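You operate a simulated robot arm through the tools that you are given. There is no shell and no other tool. Be economical: measure what you need, move in short steps, check, and stop when the job is done.

Carry out the task below with a simulated robot arm. There is one attempt and no reset: what you move stays moved.

TASK
Bleed the test block, then move the brown coupler to the GOOD pocket.
Fine: stand it upright there. Unclamp it only at 0.0 bar, and shut the red bleed knob again.
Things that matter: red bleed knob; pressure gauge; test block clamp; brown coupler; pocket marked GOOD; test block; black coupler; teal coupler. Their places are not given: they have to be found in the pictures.

It is judged by the outcome, as a careful person would: the job done as asked, and still so three seconds after it is handed in. It fails if anything else is knocked over, pushed out of place, dropped, spilled or broken.

THE ROBOT
A 6-joint arm with a two-finger parallel gripper, fixed in place. Base frame: the origin is at the foot of the arm, x ahead of it, y to its left, z up; the work surface is at about z = 88.5. Lengths are in cm, angles in rad, forces in N, time in s.
With the tool pointing down near the work surface it reaches from about 24 to 66 cm from the base axis. Its first joint turns from -1.152 to 1.152 rad. Payload 2.9 kg.
Tool frame: the origin (TCP) lies between the finger pads and is the grasp point; the fingertips stand 3 cm ahead of it; z points along the fingers, y is the line along which they close. The gripper opens to 11 cm. The fingers are 2 cm wide and 1 cm thick; the gripper's body (4.8 by 11.2 cm) begins 5.5 cm behind the TCP.
Orientation is that of the tool frame in the base frame, as [roll, pitch, yaw] about the fixed x, y, z axes, in that order (R = Rz(yaw) Ry(pitch) Rx(roll)). With the fingers straight down and closing along the base's y, the tool's x points along the base's -x, its y along +y and its z along -z.

THE INTERFACE
- The arm moves only by the tool jog_arm. Its argument "targets" is a list of rows, each a list of 3 entries, a list of its own where there are three numbers: the gripper command, from -1 (shut) to 1 (fully open), values between in proportion, then the shift along the base's x, y, z in units of 50 mm (1.0 is 50 mm), then the turn, a rotation vector about the base's x, y, z in units of 8 degrees (1.0 is 8 degrees). In form: [[fingers, [x, y, z], [wx, wy, wz]], ...]. A call has 1 to 8 rows; each row shifts and turns the commanded pose from where the row before left it. A call with a number of a shift or a turn outside -1 to 1 is refused whole. A row lasts 0.2 s, in which the tool goes at most 5 cm and 0.15 rad; a call with a longer step from one row to the next is refused whole, and so is a gripper value outside its range. A pose out of reach is approached as far as the arm can. The call stops where the force on the tool passes 70 N (or 10 N more than at its start, if that is more) or the arm is blocked; 0.2 s more then pass. The fingers move at their own pace (about 10.8 cm/s each) and stop on an object; they squeeze with about 35 N. The grip force told is the motor's: it shows also when the fingers shut on nothing. Time passes only in rows, and 0.2 s behind the last, so rows that do not move let the fingers close. It gives the time, the measured TCP pose, the force on the tool (base axes), the opening and the grip force at its end, in the units of the frame above (readings bear some noise).
- Cameras (640 x 400 px; columns grow to the right, rows downward): "scene" is fixed at [6.56, 41.81, 139.92]; the picture's right is [-0.87, -0.50, 0.00], its down [-0.22, 0.38, -0.90] and it looks along [0.45, -0.78, -0.44] (base axes); focal length 309 px, centre (320, 200). "wrist" rides on the gripper at [-3.6, 0, -5.7] in the tool frame; the picture's right is [0.00, -1.00, 0.00], its down [0.97, 0.00, -0.24] and it looks along [0.24, 0.00, 0.97] (tool axes); focal length 218 px, centre (320, 200).
- camera(camera): a new picture of that camera. No time passes.
- point_at(camera, pixels): for up to 12 pixels [column, row] of the newest picture of that camera ("zoom" is the newest enlarged one), the place [x, y, z] in the base frame of the surface seen there, good to about 0.2 cm. No time passes.
- close_up(camera, box): a new picture of the part [left, top, right, bottom] of that camera's present view, enlarged. No time passes.
- finish_job(): hands the job in; it is judged then, once.

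Work in short steps. Measure before you move; look again where a grasp or a placing could have gone wrong, and mend it. You have 80 turns and 38 pictures in all, the two below and enlarged ones among them. Open the gripper and draw the arm clear of the work before you hand the job in, unless the task says otherwise; then end with one line.

The tools are called after ">>>" as name(argument=value, ...) on one line, values as JSON. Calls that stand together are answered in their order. jog_arm: Moves the arm, as the interface text tells. Its arguments: {"type":"object","properties":{"targets":{"type":"array","items":{"type":"array"}}},"required":["targets"]} The other tools are called the same way: camera (camera) takes a picture; point_at (camera, pixels) gives the place of the surface under pixels of a picture; close_up (camera, box) takes an enlarged picture of a part of a camera's view; finish_job () hands the job in.

At the start:

```text
time_s: 0.0
tool_pos: [37.58, -13.55, 123.53]
ee_rot: [3.141, 0.001, -3.141]
ft_force: [0.7, -0.6, -0.2]
finger_gap: 11.01
grip_force: 0.0
```

scene: 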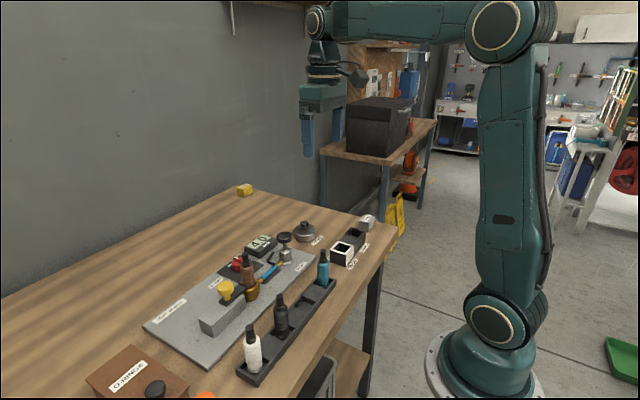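
wrist: 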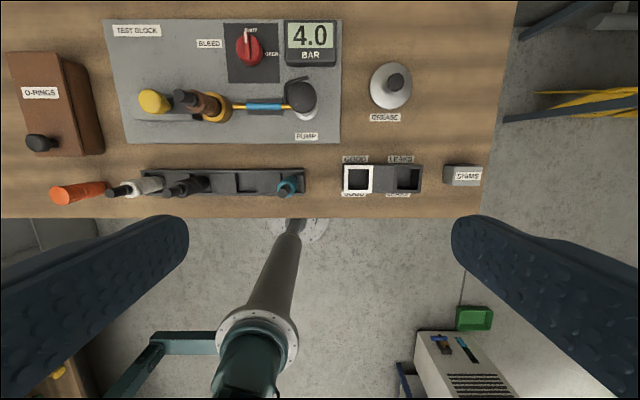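

The gauge reads 4.0 bar at about (310,38), and the red knob is at (250,45). I'll enlarge both views before measuring.

>>> close_up(camera="wrist", box=[100, 10, 350, 166])

>>> close_up(camera="scene", box=[180, 210, 390, 341])

```text
2.56 times, centred on (225, 88) of wrist
```

zoom: 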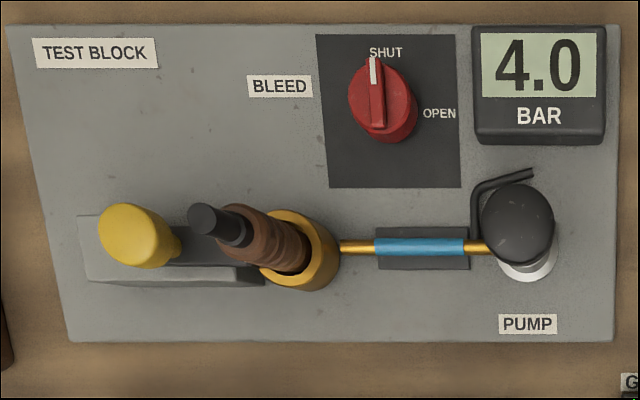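

```text
3.05 times, centred on (285, 276) of scene
```

zoom: 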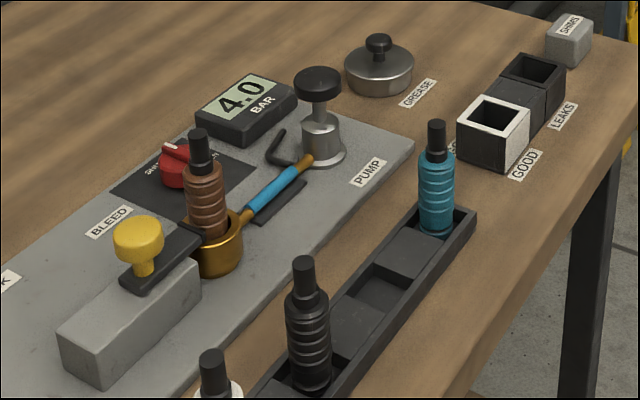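

The clamp is a dark bar with a yellow knob on a grey block beside the brass cup. I'll measure the main features in this enlarged scene view.

>>> point_at(camera="zoom", pixels=[[172, 152], [180, 178], [199, 136], [205, 185], [139, 228], [144, 265], [190, 240], [125, 285], [100, 335], [240, 225], [318, 80], [495, 115]])

>>> point_at(camera="wrist", pixels=[[246, 35], [250, 50], [255, 58], [150, 100], [183, 98], [212, 108], [357, 180], [346, 168], [371, 191], [160, 122], [300, 95], [408, 178]])

```text
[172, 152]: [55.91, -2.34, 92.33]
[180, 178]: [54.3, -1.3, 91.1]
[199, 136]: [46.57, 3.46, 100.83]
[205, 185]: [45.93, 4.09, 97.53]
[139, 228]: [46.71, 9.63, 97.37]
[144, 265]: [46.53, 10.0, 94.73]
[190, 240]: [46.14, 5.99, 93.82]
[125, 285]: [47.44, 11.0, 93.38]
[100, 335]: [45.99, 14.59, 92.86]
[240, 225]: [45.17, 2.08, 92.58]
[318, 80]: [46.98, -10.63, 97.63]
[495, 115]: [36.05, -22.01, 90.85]
```

```text
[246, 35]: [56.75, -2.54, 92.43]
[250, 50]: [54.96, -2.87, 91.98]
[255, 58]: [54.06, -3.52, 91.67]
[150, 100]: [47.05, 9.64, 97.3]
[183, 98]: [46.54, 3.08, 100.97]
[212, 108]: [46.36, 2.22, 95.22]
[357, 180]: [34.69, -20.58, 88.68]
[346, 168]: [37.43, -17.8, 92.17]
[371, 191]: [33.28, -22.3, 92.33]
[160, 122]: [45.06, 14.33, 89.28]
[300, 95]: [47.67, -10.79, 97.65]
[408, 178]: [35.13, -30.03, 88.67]
```

The knob is near (55.3, -2.8), with its top at about z 92.4. I'll move over it for a closer look.

>>> jog_arm(targets=[[1, [0.503, 0.31, -0.529], [0, 0, 0]], [1, [0.503, 0.31, -0.529], [0, 0, 0]], [1, [0.503, 0.31, -0.529], [0, 0, 0]], [1, [0.503, 0.31, -0.529], [0, 0, 0]], [1, [0.503, 0.31, -0.529], [0, 0, 0]], [1, [0.503, 0.31, -0.529], [0, 0, 0]], [1, [0.503, 0.31, -0.529], [0, 0, 0]]])

>>> camera(camera="wrist")

```text
time_s: 1.6
tool_pos: [55.01, -2.54, 104.9]
ee_rot: [-3.141, 0.001, 3.141]
ft_force: [0.8, 0.5, -0.3]
finger_gap: 10.98
grip_force: 0.0
```

```text
33 pictures are left
```

wrist: 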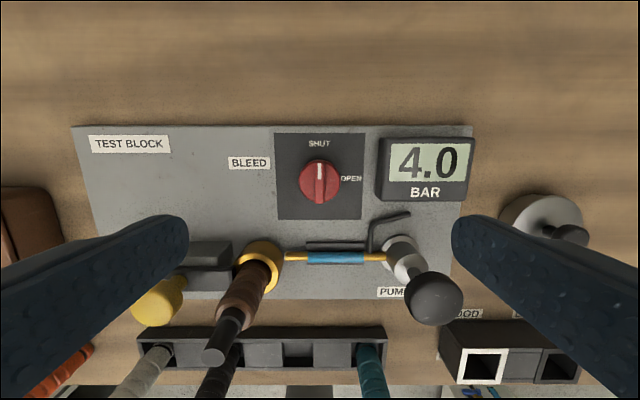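

>>> point_at(camera="wrist", pixels=[[320, 165], [320, 198], [303, 180], [336, 180], [320, 180], [310, 180], [290, 200], [262, 250], [205, 250], [205, 290], [190, 283], [455, 150]])

>>> close_up(camera="wrist", box=[240, 130, 400, 230])

```text
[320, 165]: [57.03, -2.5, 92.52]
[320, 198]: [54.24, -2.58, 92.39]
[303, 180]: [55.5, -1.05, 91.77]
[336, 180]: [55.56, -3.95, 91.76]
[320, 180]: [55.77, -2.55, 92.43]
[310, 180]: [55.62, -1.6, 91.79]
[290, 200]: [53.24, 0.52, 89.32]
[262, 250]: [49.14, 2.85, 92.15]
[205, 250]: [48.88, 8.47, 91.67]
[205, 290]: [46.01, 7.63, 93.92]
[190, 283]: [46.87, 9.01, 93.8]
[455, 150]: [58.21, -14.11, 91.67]
```

```text
4.00 times, centred on (320, 180) of wrist
```

zoom: 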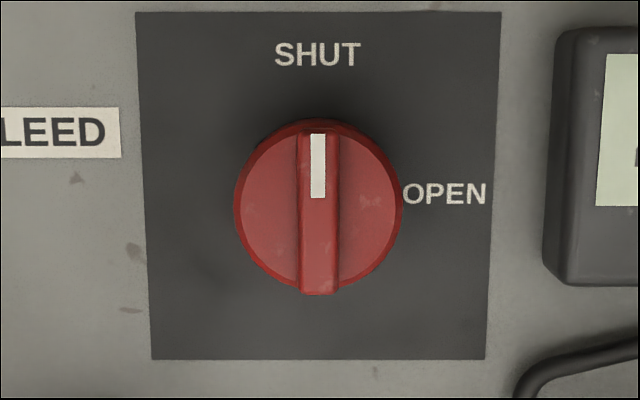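

The knob centre is (55.6, -2.53), about 3.4 cm across. I'll narrow the fingers and lower to z 93.1, then close on it.

>>> jog_arm(targets=[[-0.1, [0.06, 0, -0.1], [0, 0, 0]], [-0.1, [0.06, 0, -0.4], [0, 0, 0]], [-0.1, [0, 0, -0.6], [0, 0, 0]], [-0.1, [0, 0, -0.6], [0, 0, 0]], [-0.1, [0, 0, -0.4], [0, 0, 0]], [-0.1, [0, 0, -0.26], [0, 0, 0]], [-0.1, [0, 0, 0], [0, 0, 0]]])

>>> jog_arm(targets=[[-1, [0, 0, 0], [0, 0, 0]], [-1, [0, 0, 0], [0, 0, 0]], [-1, [0, 0, 0], [0, 0, 0]]])

```text
time_s: 3.2
tool_pos: [55.61, -2.49, 93.08]
ee_rot: [-3.141, -0.001, 3.141]
ft_force: [-0.4, 0.0, -0.9]
finger_gap: 4.95
grip_force: 0.0
```

```text
time_s: 4.0
tool_pos: [55.57, -2.45, 92.96]
ee_rot: [3.141, 0.001, -3.139]
ft_force: [1.1, 7.6, -4.3]
finger_gap: 3.74
grip_force: 44.8
```

The knob is gripped, with a gap of 3.74. I'll turn it clockwise toward OPEN.

>>> jog_arm(targets=[[-1, [0, 0, 0], [0, 0, -1]], [-1, [0, 0, 0], [0, 0, -1]], [-1, [0, 0, 0], [0, 0, -1]], [-1, [0, 0, 0], [0, 0, -1]], [-1, [0, 0, 0], [0, 0, -1]], [-1, [0, 0, 0], [0, 0, -1]]])

>>> camera(camera="scene")

```text
time_s: 5.4
tool_pos: [55.61, -2.58, 93.16]
ee_rot: [-3.138, -0.003, 2.3]
ft_force: [-6.1, 3.5, -8.7]
finger_gap: 3.76
grip_force: 44.7
```

```text
31 pictures are left
```

scene: 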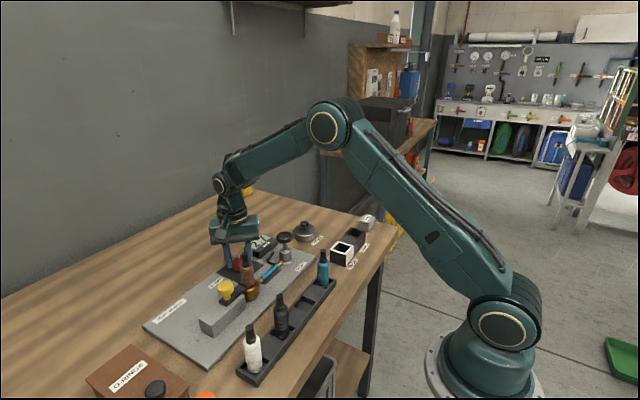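

The turn is going smoothly, about 48° so far. I'll continue to 90°.

>>> jog_arm(targets=[[-1, [0, 0, 0], [0, 0, -1]], [-1, [0, 0, 0], [0, 0, -1]], [-1, [0, 0, 0], [0, 0, -1]], [-1, [0, 0, 0], [0, 0, -1]], [-1, [0, 0, 0], [0, 0, -1]], [-1, [0, 0, 0], [0, 0, -0.3]], [-1, [0, 0, 0], [0, 0, 0]]])

>>> close_up(camera="wrist", box=[160, 0, 640, 300])

```text
time_s: 7.0
tool_pos: [55.53, -2.48, 93.09]
ee_rot: [-3.139, 0.0, 1.561]
ft_force: [-18.8, -3.1, -6.6]
finger_gap: 3.78
grip_force: 44.7
```

```text
1.33 times, centred on (400, 150) of wrist
```

zoom: 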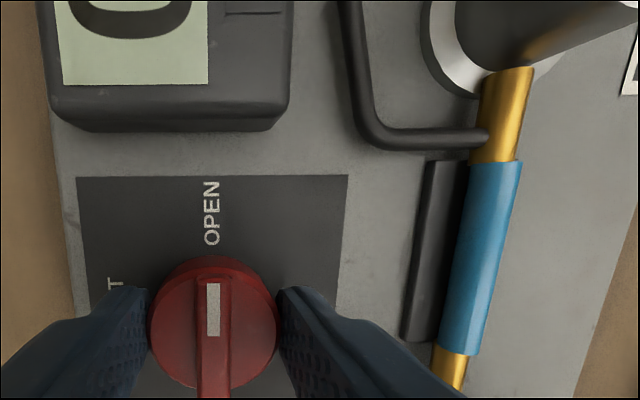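

The white mark now points at OPEN. I'll release the knob and rise until the gauge is in view.

>>> jog_arm(targets=[[-0.1, [0, 0, 0], [0, 0, 0]], [-0.1, [0, 0, 0.0], [0, 0, 0]], [-0.1, [0, 0, 0.5], [0, 0, 0]], [-0.1, [0, 0, 0.7], [0, 0, 0]], [-0.1, [0, 0, 0.8], [0, 0, 0]], [-0.1, [0, 0, 0.8], [0, 0, 0]], [-0.1, [0, 0, 0], [0, 0, 0]]])

>>> camera(camera="wrist")

```text
time_s: 8.6
tool_pos: [55.59, -2.72, 107.07]
ee_rot: [3.141, -0.001, 1.564]
ft_force: [-0.3, 0.0, 0.1]
finger_gap: 4.97
grip_force: 0.1
```

```text
29 pictures are left
```

wrist: 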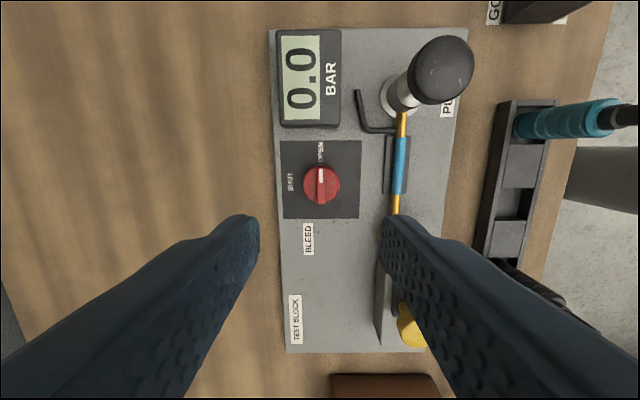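

The gauge reads 0.0 bar. Next I'll examine the clamp closely from the scene camera.

>>> close_up(camera="scene", box=[190, 240, 286, 300])

```text
6.67 times, centred on (238, 270) of scene
```

zoom: 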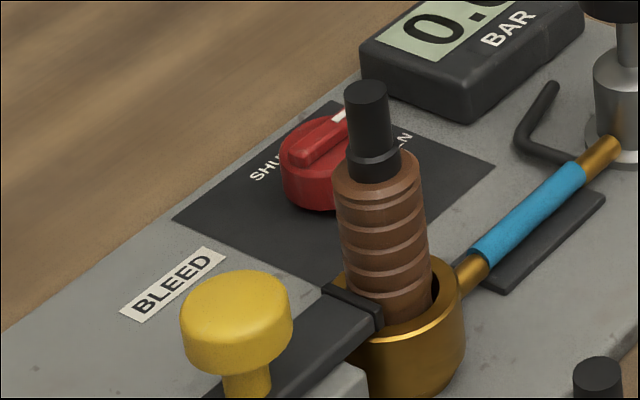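

The clamp looks like a bar that slides along y against the coupler. I'll take an overhead look from above it before touching it.

>>> jog_arm(targets=[[-0.1, [-0.445, 0.615, 0.15], [0, 0, 0]], [-0.1, [-0.445, 0.615, 0.15], [0, 0, 0]], [-0.1, [-0.445, 0.615, 0.15], [0, 0, 0]], [-0.1, [-0.445, 0.615, 0.15], [0, 0, 0]], [-0.1, [0, 0, 0], [0, 0, 0]]])

>>> camera(camera="wrist")

```text
time_s: 9.8
tool_pos: [46.81, 9.59, 110.16]
ee_rot: [-3.14, 0.0, 1.565]
ft_force: [0.0, -0.2, -0.1]
finger_gap: 4.97
grip_force: 0.0
```

```text
27 pictures are left
```

wrist: 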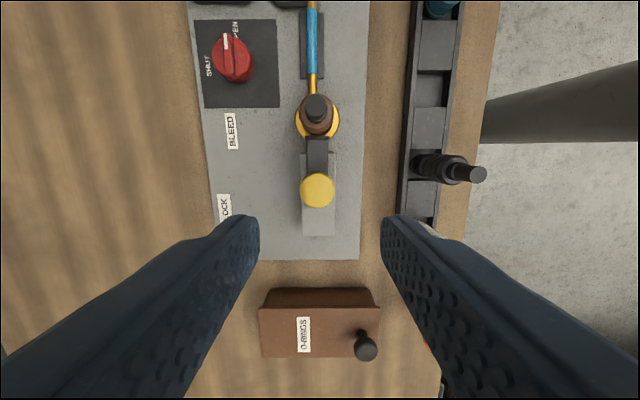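

>>> close_up(camera="wrist", box=[256, 80, 384, 240])

>>> point_at(camera="wrist", pixels=[[317, 188], [303, 190], [332, 190], [317, 206], [318, 174], [317, 145], [310, 160], [332, 160], [318, 230], [316, 105], [270, 330], [362, 348]])

```text
2.50 times, centred on (320, 160) of wrist
```

zoom: 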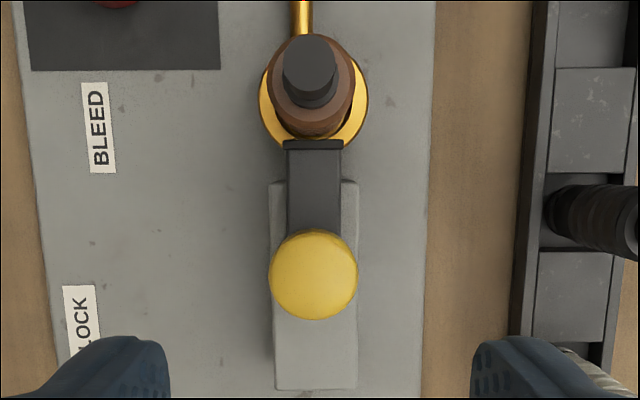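

```text
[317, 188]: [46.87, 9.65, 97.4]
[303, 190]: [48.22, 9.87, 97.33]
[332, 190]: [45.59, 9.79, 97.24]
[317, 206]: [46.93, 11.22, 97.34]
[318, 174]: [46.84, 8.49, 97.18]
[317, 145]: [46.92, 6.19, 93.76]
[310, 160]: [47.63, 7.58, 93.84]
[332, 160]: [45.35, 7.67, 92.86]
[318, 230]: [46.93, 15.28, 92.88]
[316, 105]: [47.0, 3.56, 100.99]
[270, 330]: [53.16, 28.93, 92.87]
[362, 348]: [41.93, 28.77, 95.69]
```

The bar rides on the block, and the knob is at (46.9, 9.85) with its top at z 97.4. I'll lower over it and grip it.

>>> jog_arm(targets=[[-0.1, [0.02, 0.05, -0.6], [0, 0, 0]], [-0.1, [0, 0, -0.6], [0, 0, 0]], [-0.1, [0, 0, -0.6], [0, 0, 0]], [-0.1, [0, 0, -0.45], [0, 0, 0]], [-0.1, [0, 0, -0.3], [0, 0, 0]], [-1, [0, 0, 0], [0, 0, 0]], [-1, [0, 0, 0], [0, 0, 0]], [-1, [0, 0, 0], [0, 0, 0]]])

```text
time_s: 11.6
tool_pos: [47.05, 9.92, 97.28]
ee_rot: [3.139, 0.001, 1.564]
ft_force: [13.2, 1.1, -7.1]
finger_gap: 3.1
grip_force: 45.4
```

The knob is gripped. I'll pull gently in +y, away from the coupler.

>>> jog_arm(targets=[[-1, [0, 0.1, 0], [0, 0, 0]], [-1, [0, 0.15, 0], [0, 0, 0]], [-1, [0, 0.15, 0], [0, 0, 0]], [-1, [0, 0, 0], [0, 0, 0]]])

>>> close_up(camera="scene", box=[190, 240, 286, 300])

```text
time_s: 12.6
tool_pos: [46.99, 11.9, 97.39]
ee_rot: [3.14, 0.0, 1.563]
ft_force: [17.9, -0.3, -11.2]
finger_gap: 3.1
grip_force: 45.0
```

```text
6.67 times, centred on (238, 270) of scene
```

zoom: 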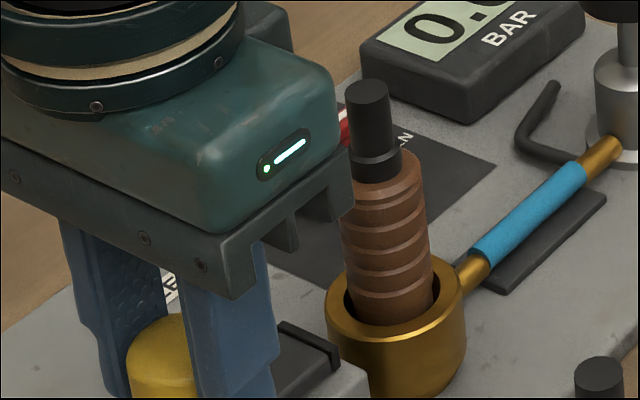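

The bar slides freely with the knob. I'll pull on toward its end stop.

>>> jog_arm(targets=[[-1, [0, 0.12, 0], [0, 0, 0]], [-1, [0, 0.12, 0], [0, 0, 0]], [-1, [0, 0.12, 0], [0, 0, 0]], [-1, [0, 0.12, 0], [0, 0, 0]], [-1, [0, 0, 0], [0, 0, 0]]])

```text
time_s: 13.8
tool_pos: [47.0, 14.59, 97.43]
ee_rot: [3.138, -0.002, 1.567]
ft_force: [16.7, -4.6, 0.6]
finger_gap: 2.79
grip_force: 45.1
```

The gap fell to 2.79, so the fingers may have slid a little on the knob at its end stop. I'll release, rise and look.

>>> jog_arm(targets=[[-0.1, [0, 0, 0], [0, 0, 0]], [-0.1, [0, 0, 0], [0, 0, 0]], [-0.1, [0, 0, 0.6], [0, 0, 0]], [-0.1, [0, 0, 0.8], [0, 0, 0]], [-0.1, [0, 0, 0.8], [0, 0, 0]], [-0.1, [0, -0.6, 0.4], [0, 0, 0]], [-0.1, [0, -0.8, 0], [0, 0, 0]], [-0.1, [0, 0, 0], [0, 0, 0]]])

>>> camera(camera="wrist")

```text
time_s: 15.6
tool_pos: [46.93, 7.4, 110.46]
ee_rot: [-3.141, 0.0, 1.565]
ft_force: [-0.5, -0.1, -0.7]
finger_gap: 4.95
grip_force: 0.0
```

```text
24 pictures are left
```

wrist: 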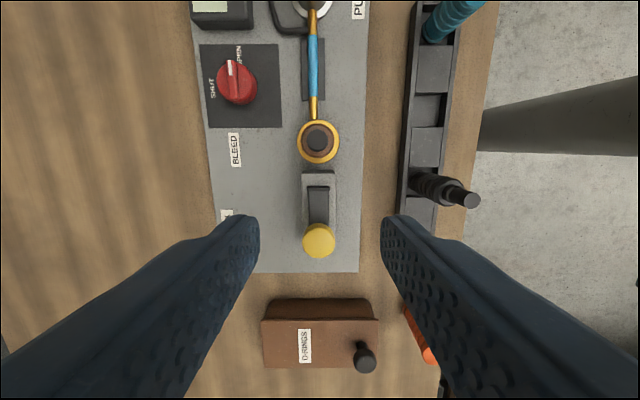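

The clamp is fully drawn back and the coupler stands free in the cup at (318,140). I'll measure it and view the pocket.

>>> point_at(camera="wrist", pixels=[[318, 135], [318, 148], [307, 141], [330, 141], [318, 126], [298, 141], [339, 141], [318, 190]])

>>> close_up(camera="scene", box=[230, 220, 390, 320])

```text
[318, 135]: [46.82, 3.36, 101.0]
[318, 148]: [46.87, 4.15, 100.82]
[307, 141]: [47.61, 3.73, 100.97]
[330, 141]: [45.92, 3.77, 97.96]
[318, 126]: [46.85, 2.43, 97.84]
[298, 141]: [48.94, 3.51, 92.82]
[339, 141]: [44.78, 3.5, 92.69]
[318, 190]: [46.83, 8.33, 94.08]
```

```text
4.00 times, centred on (310, 270) of scene
```

zoom: 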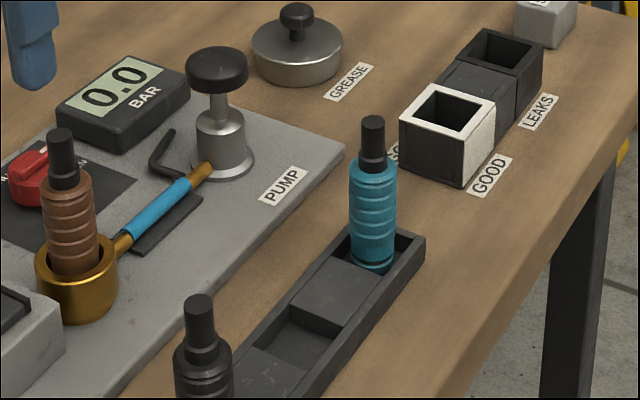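

The coupler axis is about (46.88, 3.6), with its shoulder at 97.9 and top at 101. I'll measure the pocket edges, and the teal coupler as a length reference.

>>> point_at(camera="zoom", pixels=[[372, 118], [374, 160], [376, 262], [404, 123], [430, 87], [492, 95], [465, 140], [419, 120], [436, 93], [480, 100], [460, 130], [345, 232]])

>>> jog_arm(targets=[[-0.1, [0, -0.75, 0], [0, 0, 0]], [-0.1, [0, 0, -0.6], [0, 0, 0]], [-0.1, [0, 0, -0.6], [0, 0, 0]], [-0.1, [0, 0, -0.6], [0, 0, 0]], [-0.1, [0, 0, -0.6], [0, 0, 0]], [-0.1, [0, 0, -0.22], [0, 0, 0]], [-0.1, [0, 0, 0], [0, 0, 0]]])

```text
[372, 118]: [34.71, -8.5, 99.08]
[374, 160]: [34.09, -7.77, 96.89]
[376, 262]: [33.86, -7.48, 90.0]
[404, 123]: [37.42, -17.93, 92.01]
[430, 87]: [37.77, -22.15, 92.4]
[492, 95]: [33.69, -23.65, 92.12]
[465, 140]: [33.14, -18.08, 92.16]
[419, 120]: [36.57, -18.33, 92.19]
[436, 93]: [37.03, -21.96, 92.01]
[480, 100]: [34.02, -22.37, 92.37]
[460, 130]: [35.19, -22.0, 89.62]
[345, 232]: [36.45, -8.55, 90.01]
```

```text
time_s: 17.2
tool_pos: [46.8, 3.64, 97.21]
ee_rot: [-3.141, 0.0, 1.564]
ft_force: [-0.2, -0.6, -0.4]
finger_gap: 4.93
grip_force: 0.1
```

The brown coupler sits about 2 cm higher than it will in the pocket, so a higher grip keeps the tips clear of the pocket wall at z 92.2. I'll raise 1 cm and close.

>>> jog_arm(targets=[[-0.1, [0.01, 0, 0.2], [0, 0, 0]], [-0.1, [0, 0, 0], [0, 0, 0]], [-1, [0, 0, 0], [0, 0, 0]], [-1, [0, 0, 0], [0, 0, 0]], [-1, [0, 0, 0], [0, 0, 0]], [-1, [0, 0, 0], [0, 0, 0]]])

```text
time_s: 18.6
tool_pos: [46.95, 3.8, 98.27]
ee_rot: [-3.14, 0.0, 1.563]
ft_force: [0.3, 0.1, 4.2]
finger_gap: 2.63
grip_force: 34.8
```

Gripped, with a gap of 2.63. I'll lift straight up slowly.

>>> jog_arm(targets=[[-1, [0, 0, 0.1], [0, 0, 0]], [-1, [0, 0, 0.2], [0, 0, 0]], [-1, [0, 0, 0.3], [0, 0, 0]], [-1, [0, 0, 0.4], [0, 0, 0]], [-1, [0, 0, 0.6], [0, 0, 0]], [-1, [0, 0, 0.8], [0, 0, 0]], [-1, [0, 0, 0], [0, 0, 0]]])

>>> camera(camera="scene")

```text
time_s: 20.2
tool_pos: [46.98, 3.66, 110.34]
ee_rot: [3.142, -0.002, 1.564]
ft_force: [0.0, 0.8, 0.4]
finger_gap: 2.68
grip_force: 34.8
```

```text
22 pictures are left
```

scene: 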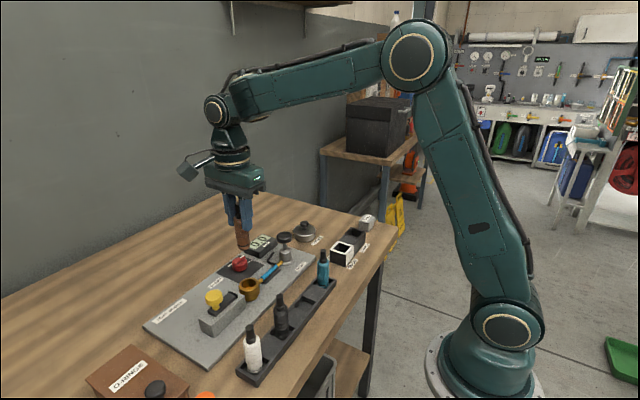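

The coupler is lifted and hanging straight. I'll carry it to just short of the pocket, where the wrist camera can see the pocket from above.

>>> jog_arm(targets=[[-1, [-0.467, -0.706, 0], [0, 0, 0]], [-1, [-0.467, -0.706, 0], [0, 0, 0]], [-1, [-0.467, -0.706, 0], [0, 0, 0]], [-1, [-0.467, -0.706, 0], [0, 0, 0]], [-1, [-0.467, -0.706, 0], [0, 0, 0]], [-1, [0, 0, 0], [0, 0, 0]]])

>>> camera(camera="wrist")

```text
time_s: 21.6
tool_pos: [35.36, -13.86, 110.34]
ee_rot: [-3.141, -0.001, 1.564]
ft_force: [0.0, -0.5, 1.0]
finger_gap: 2.64
grip_force: 35.2
```

```text
21 pictures are left
```

wrist: 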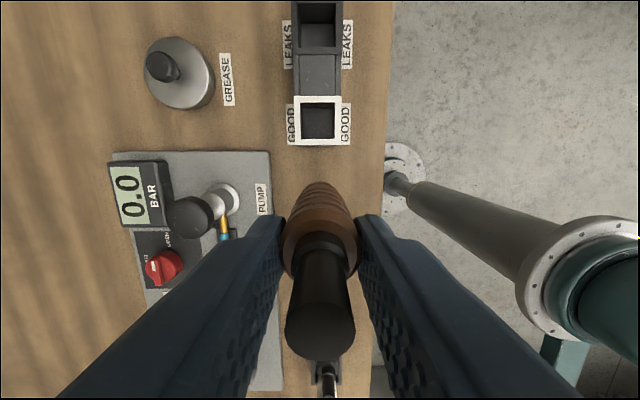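

>>> close_up(camera="wrist", box=[260, 80, 380, 155])

>>> point_at(camera="wrist", pixels=[[297, 120], [338, 120], [318, 98], [318, 142], [320, 193]])

```text
5.33 times, centred on (320, 118) of wrist
```

zoom: 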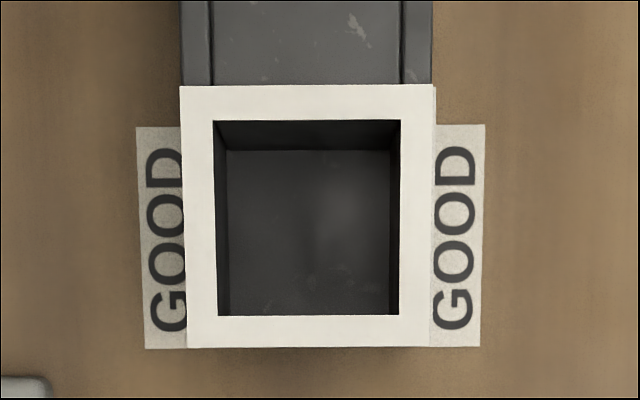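

```text
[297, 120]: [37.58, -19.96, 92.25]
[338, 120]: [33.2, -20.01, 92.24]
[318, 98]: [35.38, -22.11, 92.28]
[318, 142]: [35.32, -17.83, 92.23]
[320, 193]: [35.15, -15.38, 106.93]
```

I'll measure the inner edges of the opening in this enlarged view.

>>> point_at(camera="zoom", pixels=[[211, 220], [402, 220], [308, 118], [308, 319], [183, 220], [434, 220], [308, 87], [308, 344], [308, 230]])

>>> close_up(camera="scene", box=[255, 180, 383, 260])

```text
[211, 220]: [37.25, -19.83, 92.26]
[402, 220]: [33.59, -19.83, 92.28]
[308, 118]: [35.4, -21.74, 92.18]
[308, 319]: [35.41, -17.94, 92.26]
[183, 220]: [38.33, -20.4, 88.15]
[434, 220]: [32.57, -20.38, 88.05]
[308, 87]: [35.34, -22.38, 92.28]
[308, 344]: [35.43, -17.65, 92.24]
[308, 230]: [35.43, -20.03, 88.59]
```

```text
5.00 times, centred on (319, 220) of scene
```

zoom: 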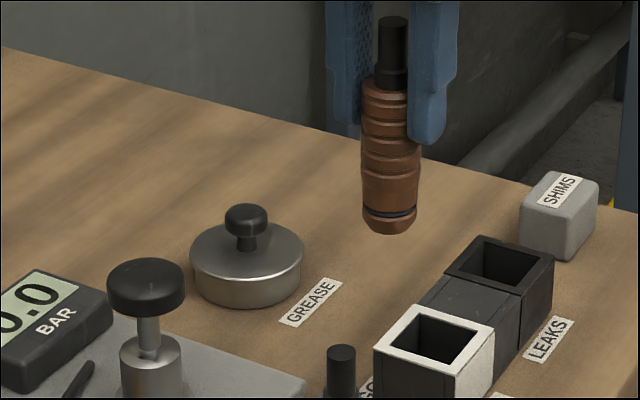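

The pocket centre is about (35.41, -19.95), and the coupler looks vertical. I'll check its lower end against the TCP.

>>> point_at(camera="zoom", pixels=[[393, 20], [392, 60], [390, 100], [390, 180], [389, 215], [388, 230], [364, 195], [416, 200]])

```text
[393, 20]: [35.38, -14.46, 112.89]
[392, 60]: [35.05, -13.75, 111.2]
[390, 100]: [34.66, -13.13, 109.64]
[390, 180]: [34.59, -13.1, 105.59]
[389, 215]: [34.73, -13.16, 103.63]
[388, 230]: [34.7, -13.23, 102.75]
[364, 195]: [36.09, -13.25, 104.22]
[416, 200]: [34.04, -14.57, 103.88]
```

The coupler bottom is at z≈102.6, offset about -0.15 in y from the TCP. I'll move over the pocket and lower to about 1.3 cm above the rim.

>>> jog_arm(targets=[[-1, [0.005, -0.6, 0], [0, 0, 0]], [-1, [0.005, -0.585, 0], [0, 0, 0]], [-1, [0, 0, -0.6], [0, 0, 0]], [-1, [0, 0, -0.6], [0, 0, 0]], [-1, [0, 0, -0.6], [0, 0, 0]], [-1, [0, 0, 0], [0, 0, 0]]])

>>> close_up(camera="scene", box=[308, 210, 388, 260])

>>> camera(camera="wrist")

```text
time_s: 23.0
tool_pos: [35.15, -20.08, 101.35]
ee_rot: [-3.141, -0.001, 1.564]
ft_force: [-0.2, 0.4, -0.8]
finger_gap: 2.66
grip_force: 34.7
```

```text
8.00 times, centred on (348, 235) of scene
```

zoom: 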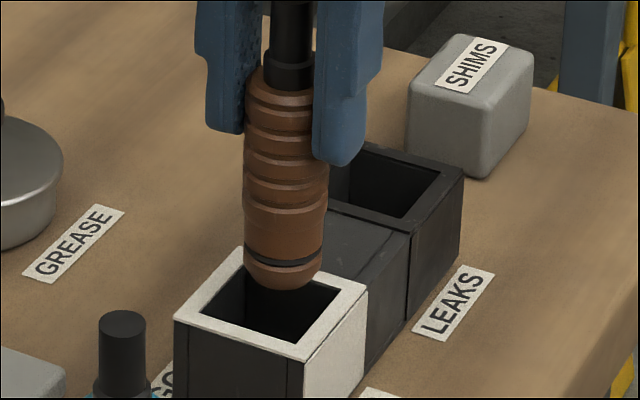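

```text
17 pictures are left
```

wrist: 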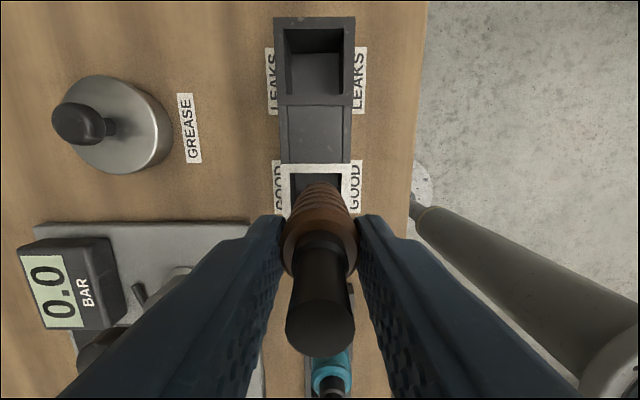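

Over the pocket now. I'll measure the coupler's lower end against the rim in the enlarged scene view.

>>> point_at(camera="zoom", pixels=[[284, 240], [284, 225], [247, 235], [324, 238], [284, 275], [217, 312], [334, 296], [245, 262], [300, 350], [290, 150]])

>>> close_up(camera="wrist", box=[256, 140, 384, 220])

```text
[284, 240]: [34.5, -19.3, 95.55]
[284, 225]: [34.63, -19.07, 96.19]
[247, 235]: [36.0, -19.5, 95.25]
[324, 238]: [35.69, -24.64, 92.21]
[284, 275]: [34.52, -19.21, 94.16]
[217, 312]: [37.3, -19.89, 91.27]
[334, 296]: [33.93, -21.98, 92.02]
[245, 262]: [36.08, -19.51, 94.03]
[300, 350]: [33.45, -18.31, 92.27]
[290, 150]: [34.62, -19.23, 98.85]
```

```text
5.00 times, centred on (320, 180) of wrist
```

zoom: 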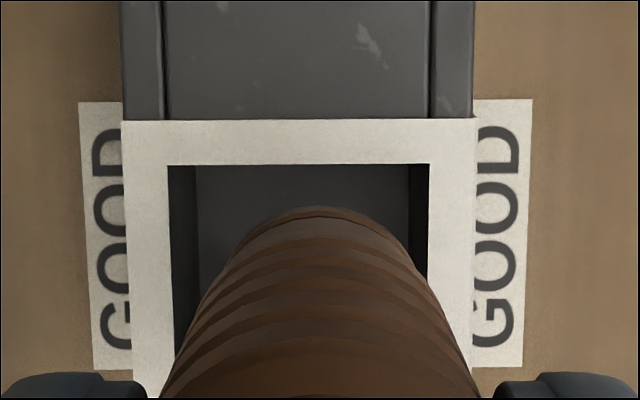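

The coupler axis is about (35.17, -20.25), so I'll correct by +0.25 in x and +0.28 in y. Then I'll lower partly into the pocket and watch the force.

>>> jog_arm(targets=[[-1, [0.05, 0.056, 0], [0, 0, 0]], [-1, [0, 0, 0], [0, 0, 0]]])

>>> close_up(camera="wrist", box=[256, 140, 384, 220])

>>> close_up(camera="scene", box=[308, 210, 388, 260])

```text
time_s: 23.6
tool_pos: [35.42, -19.6, 101.42]
ee_rot: [3.141, 0.0, 1.562]
ft_force: [-0.1, 0.1, -0.3]
finger_gap: 2.66
grip_force: 34.9
```

```text
5.00 times, centred on (320, 180) of wrist
```

zoom: 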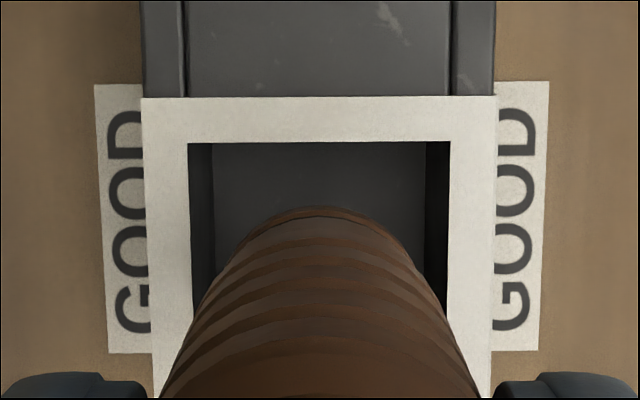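

```text
8.00 times, centred on (348, 235) of scene
```

zoom: 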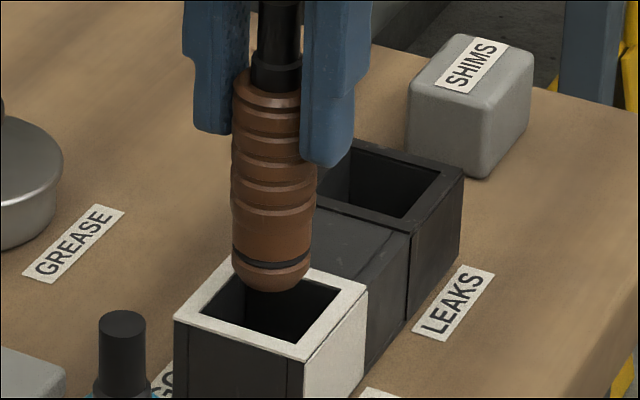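

X is now aligned. I'll check y once more from the scene view.

>>> point_at(camera="zoom", pixels=[[271, 225], [271, 245], [271, 275], [236, 235], [308, 240], [334, 296], [217, 300], [228, 270]])

```text
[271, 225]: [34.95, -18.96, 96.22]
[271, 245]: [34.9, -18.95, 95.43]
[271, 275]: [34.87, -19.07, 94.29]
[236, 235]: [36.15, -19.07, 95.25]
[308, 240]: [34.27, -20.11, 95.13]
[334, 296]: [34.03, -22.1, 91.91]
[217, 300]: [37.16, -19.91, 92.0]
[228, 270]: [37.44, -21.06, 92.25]
```

The axis is about (35.45, -20.0), which is centred. I'll lower slowly.

>>> jog_arm(targets=[[-1, [0, 0, -0.2], [0, 0, 0]], [-1, [0, 0, -0.2], [0, 0, 0]], [-1, [0, 0, -0.2], [0, 0, 0]], [-1, [0, 0, -0.16], [0, 0, 0]], [-1, [0, 0, -0.1], [0, 0, 0]], [-1, [0, 0, -0.08], [0, 0, 0]], [-1, [0, 0, 0], [0, 0, 0]]])

>>> close_up(camera="scene", box=[308, 210, 388, 260])

```text
time_s: 25.2
tool_pos: [35.53, -19.57, 96.5]
ee_rot: [3.139, 0.001, 1.564]
ft_force: [-2.3, 1.8, 10.2]
finger_gap: 2.67
grip_force: 35.1
```

```text
8.00 times, centred on (348, 235) of scene
```

zoom: 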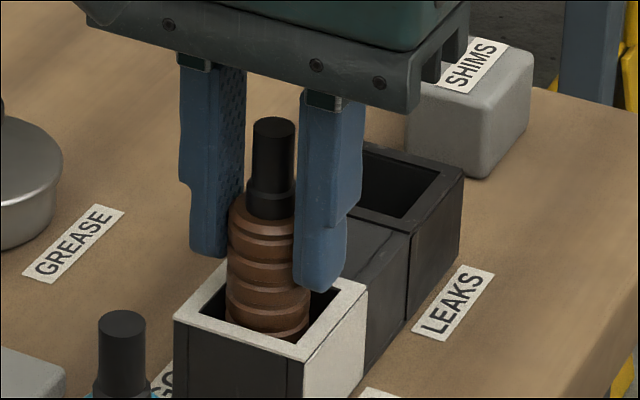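

It is seated, with 10 N of upward contact force. I'll release and rise straight up.

>>> jog_arm(targets=[[-0.1, [0, 0, 0], [0, 0, 0]], [-0.1, [0, 0, 0], [0, 0, 0]], [-0.1, [0, 0, 0.3], [0, 0, 0]], [-0.1, [0, 0, 0.6], [0, 0, 0]], [-0.1, [0, 0, 0.9], [0, 0, 0]], [-0.1, [0, 0, 0.9], [0, 0, 0]], [-0.1, [0, 0, 0], [0, 0, 0]]])

>>> camera(camera="scene")

```text
time_s: 26.8
tool_pos: [35.55, -19.63, 110.19]
ee_rot: [-3.14, -0.001, 1.564]
ft_force: [-0.3, 0.4, -0.3]
finger_gap: 4.93
grip_force: 0.1
```

```text
12 pictures are left
```

scene: 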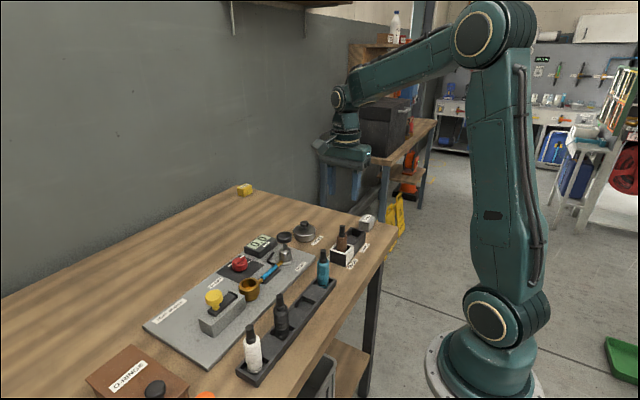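

The coupler stands upright in GOOD. Next I'll go back above the knob to shut it.

>>> jog_arm(targets=[[-0.1, [0.67, 0.573, -0.1], [0, 0, 0]], [-0.1, [0.67, 0.573, -0.1], [0, 0, 0]], [-0.1, [0.67, 0.573, -0.1], [0, 0, 0]], [-0.1, [0.67, 0.573, -0.1], [0, 0, 0]], [-0.1, [0.67, 0.573, -0.1], [0, 0, 0]], [-0.1, [0.67, 0.573, -0.1], [0, 0, 0]], [-0.1, [0, 0, 0], [0, 0, 0]]])

>>> camera(camera="wrist")

>>> point_at(camera="wrist", pixels=[[320, 182], [303, 182], [338, 182], [320, 165], [320, 200]])

```text
time_s: 28.4
tool_pos: [55.62, -2.4, 107.08]
ee_rot: [3.141, 0.0, 1.563]
ft_force: [0.0, 0.2, -0.4]
finger_gap: 4.94
grip_force: 0.0
```

```text
11 pictures are left
```

wrist: 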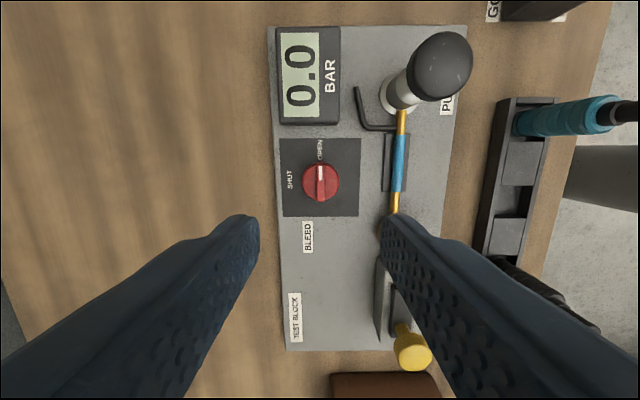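

```text
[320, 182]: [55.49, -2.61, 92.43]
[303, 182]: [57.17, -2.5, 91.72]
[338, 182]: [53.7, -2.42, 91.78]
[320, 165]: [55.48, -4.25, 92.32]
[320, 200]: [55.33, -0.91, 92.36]
```

The tool is above the knob. I'll descend and grip it.

>>> jog_arm(targets=[[-0.1, [-0.02, -0.02, -0.7], [0, 0, 0]], [-0.1, [0, 0, -0.7], [0, 0, 0]], [-0.1, [0, 0, -0.7], [0, 0, 0]], [-0.1, [0, 0, -0.4], [0, 0, 0]], [-0.1, [0, 0, -0.3], [0, 0, 0]], [-1, [0, 0, 0], [0, 0, 0]], [-1, [0, 0, 0], [0, 0, 0]], [-1, [0, 0, 0], [0, 0, 0]]])

>>> jog_arm(targets=[[-1, [0, 0, 0], [0, 0, 1]], [-1, [0, 0, 0], [0, 0, 1]], [-1, [0, 0, 0], [0, 0, 1]], [-1, [0, 0, 0], [0, 0, 1]], [-1, [0, 0, 0], [0, 0, 1]], [-1, [0, 0, 0], [0, 0, 1]]])

>>> jog_arm(targets=[[-1, [0, 0, 0], [0, 0, 1]], [-1, [0, 0, 0], [0, 0, 1]], [-1, [0, 0, 0], [0, 0, 1]], [-1, [0, 0, 0], [0, 0, 1]], [-1, [0, 0, 0], [0, 0, 1]], [-1, [0, 0, 0], [0, 0, 0.35]], [-1, [0, 0, 0], [0, 0, 0]]])

>>> close_up(camera="wrist", box=[160, 0, 640, 300])

```text
time_s: 30.2
tool_pos: [55.56, -2.64, 93.12]
ee_rot: [3.141, 0.001, 1.565]
ft_force: [10.2, -1.2, -0.1]
finger_gap: 3.74
grip_force: 44.6
```

```text
time_s: 31.6
tool_pos: [55.57, -2.59, 93.24]
ee_rot: [3.141, 0.003, 2.405]
ft_force: [18.9, 0.7, 2.2]
finger_gap: 3.8
grip_force: 44.8
```

```text
time_s: 33.2
tool_pos: [55.69, -2.47, 93.12]
ee_rot: [3.141, 0.005, -3.132]
ft_force: [12.9, 16.8, 7.7]
finger_gap: 3.73
grip_force: 44.7
```

```text
1.33 times, centred on (400, 150) of wrist
```

zoom: 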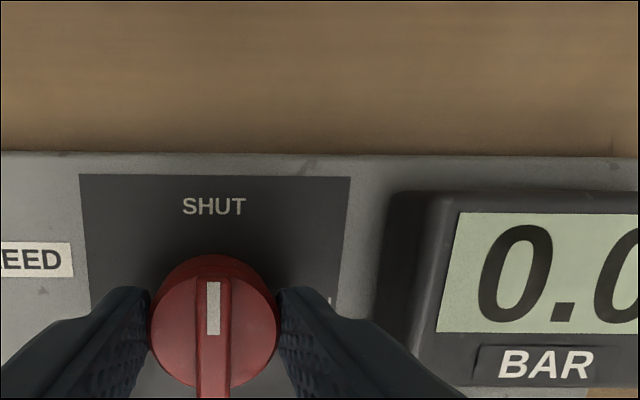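

The mark is at SHUT. I'll release, rise and check the final state.

>>> jog_arm(targets=[[-0.1, [0, 0, 0], [0, 0, 0]], [-0.1, [0, 0, 0], [0, 0, 0]], [-0.1, [0, 0, 0.5], [0, 0, 0]], [-0.1, [0, 0, 0.8], [0, 0, 0]], [-0.1, [0, 0, 0.9], [0, 0, 0]], [0.5, [0, 0, 0.9], [0, 0, 0]], [1, [-0.3, -0.3, 0.8], [0, 0, 0]], [1, [0, 0, 0], [0, 0, 0]]])

>>> camera(camera="wrist")

>>> close_up(camera="scene", box=[180, 200, 404, 340])

```text
time_s: 35.0
tool_pos: [54.02, -4.11, 112.74]
ee_rot: [-3.141, 0.001, -3.136]
ft_force: [0.3, 0.4, -0.3]
finger_gap: 10.99
grip_force: 0.0
```

```text
9 pictures are left
```

wrist: 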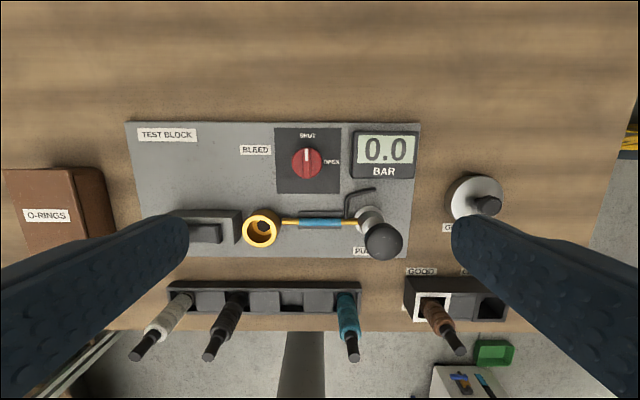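

```text
2.86 times, centred on (292, 270) of scene
```

zoom: 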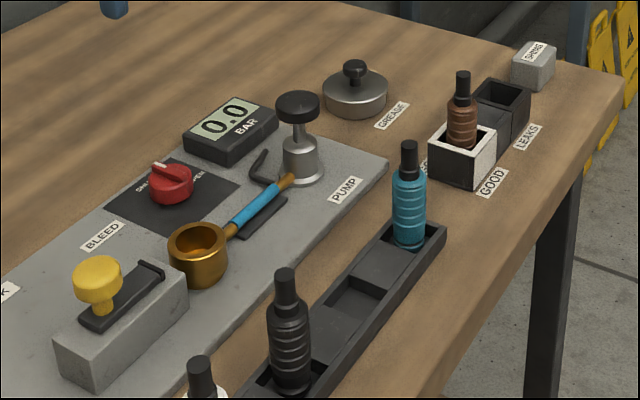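

The pictures show the knob shut, the gauge at 0.0, the clamp open and the brown coupler upright in GOOD. The arm is clear and the gripper open, so I'm handing the job in.

>>> finish_job()

```text
The job is handed in.
```

The test block was bled to 0.0 bar before I unclamped it; the brown coupler now stands upright in the GOOD pocket, the red bleed knob is shut again, and nothing else was disturbed.
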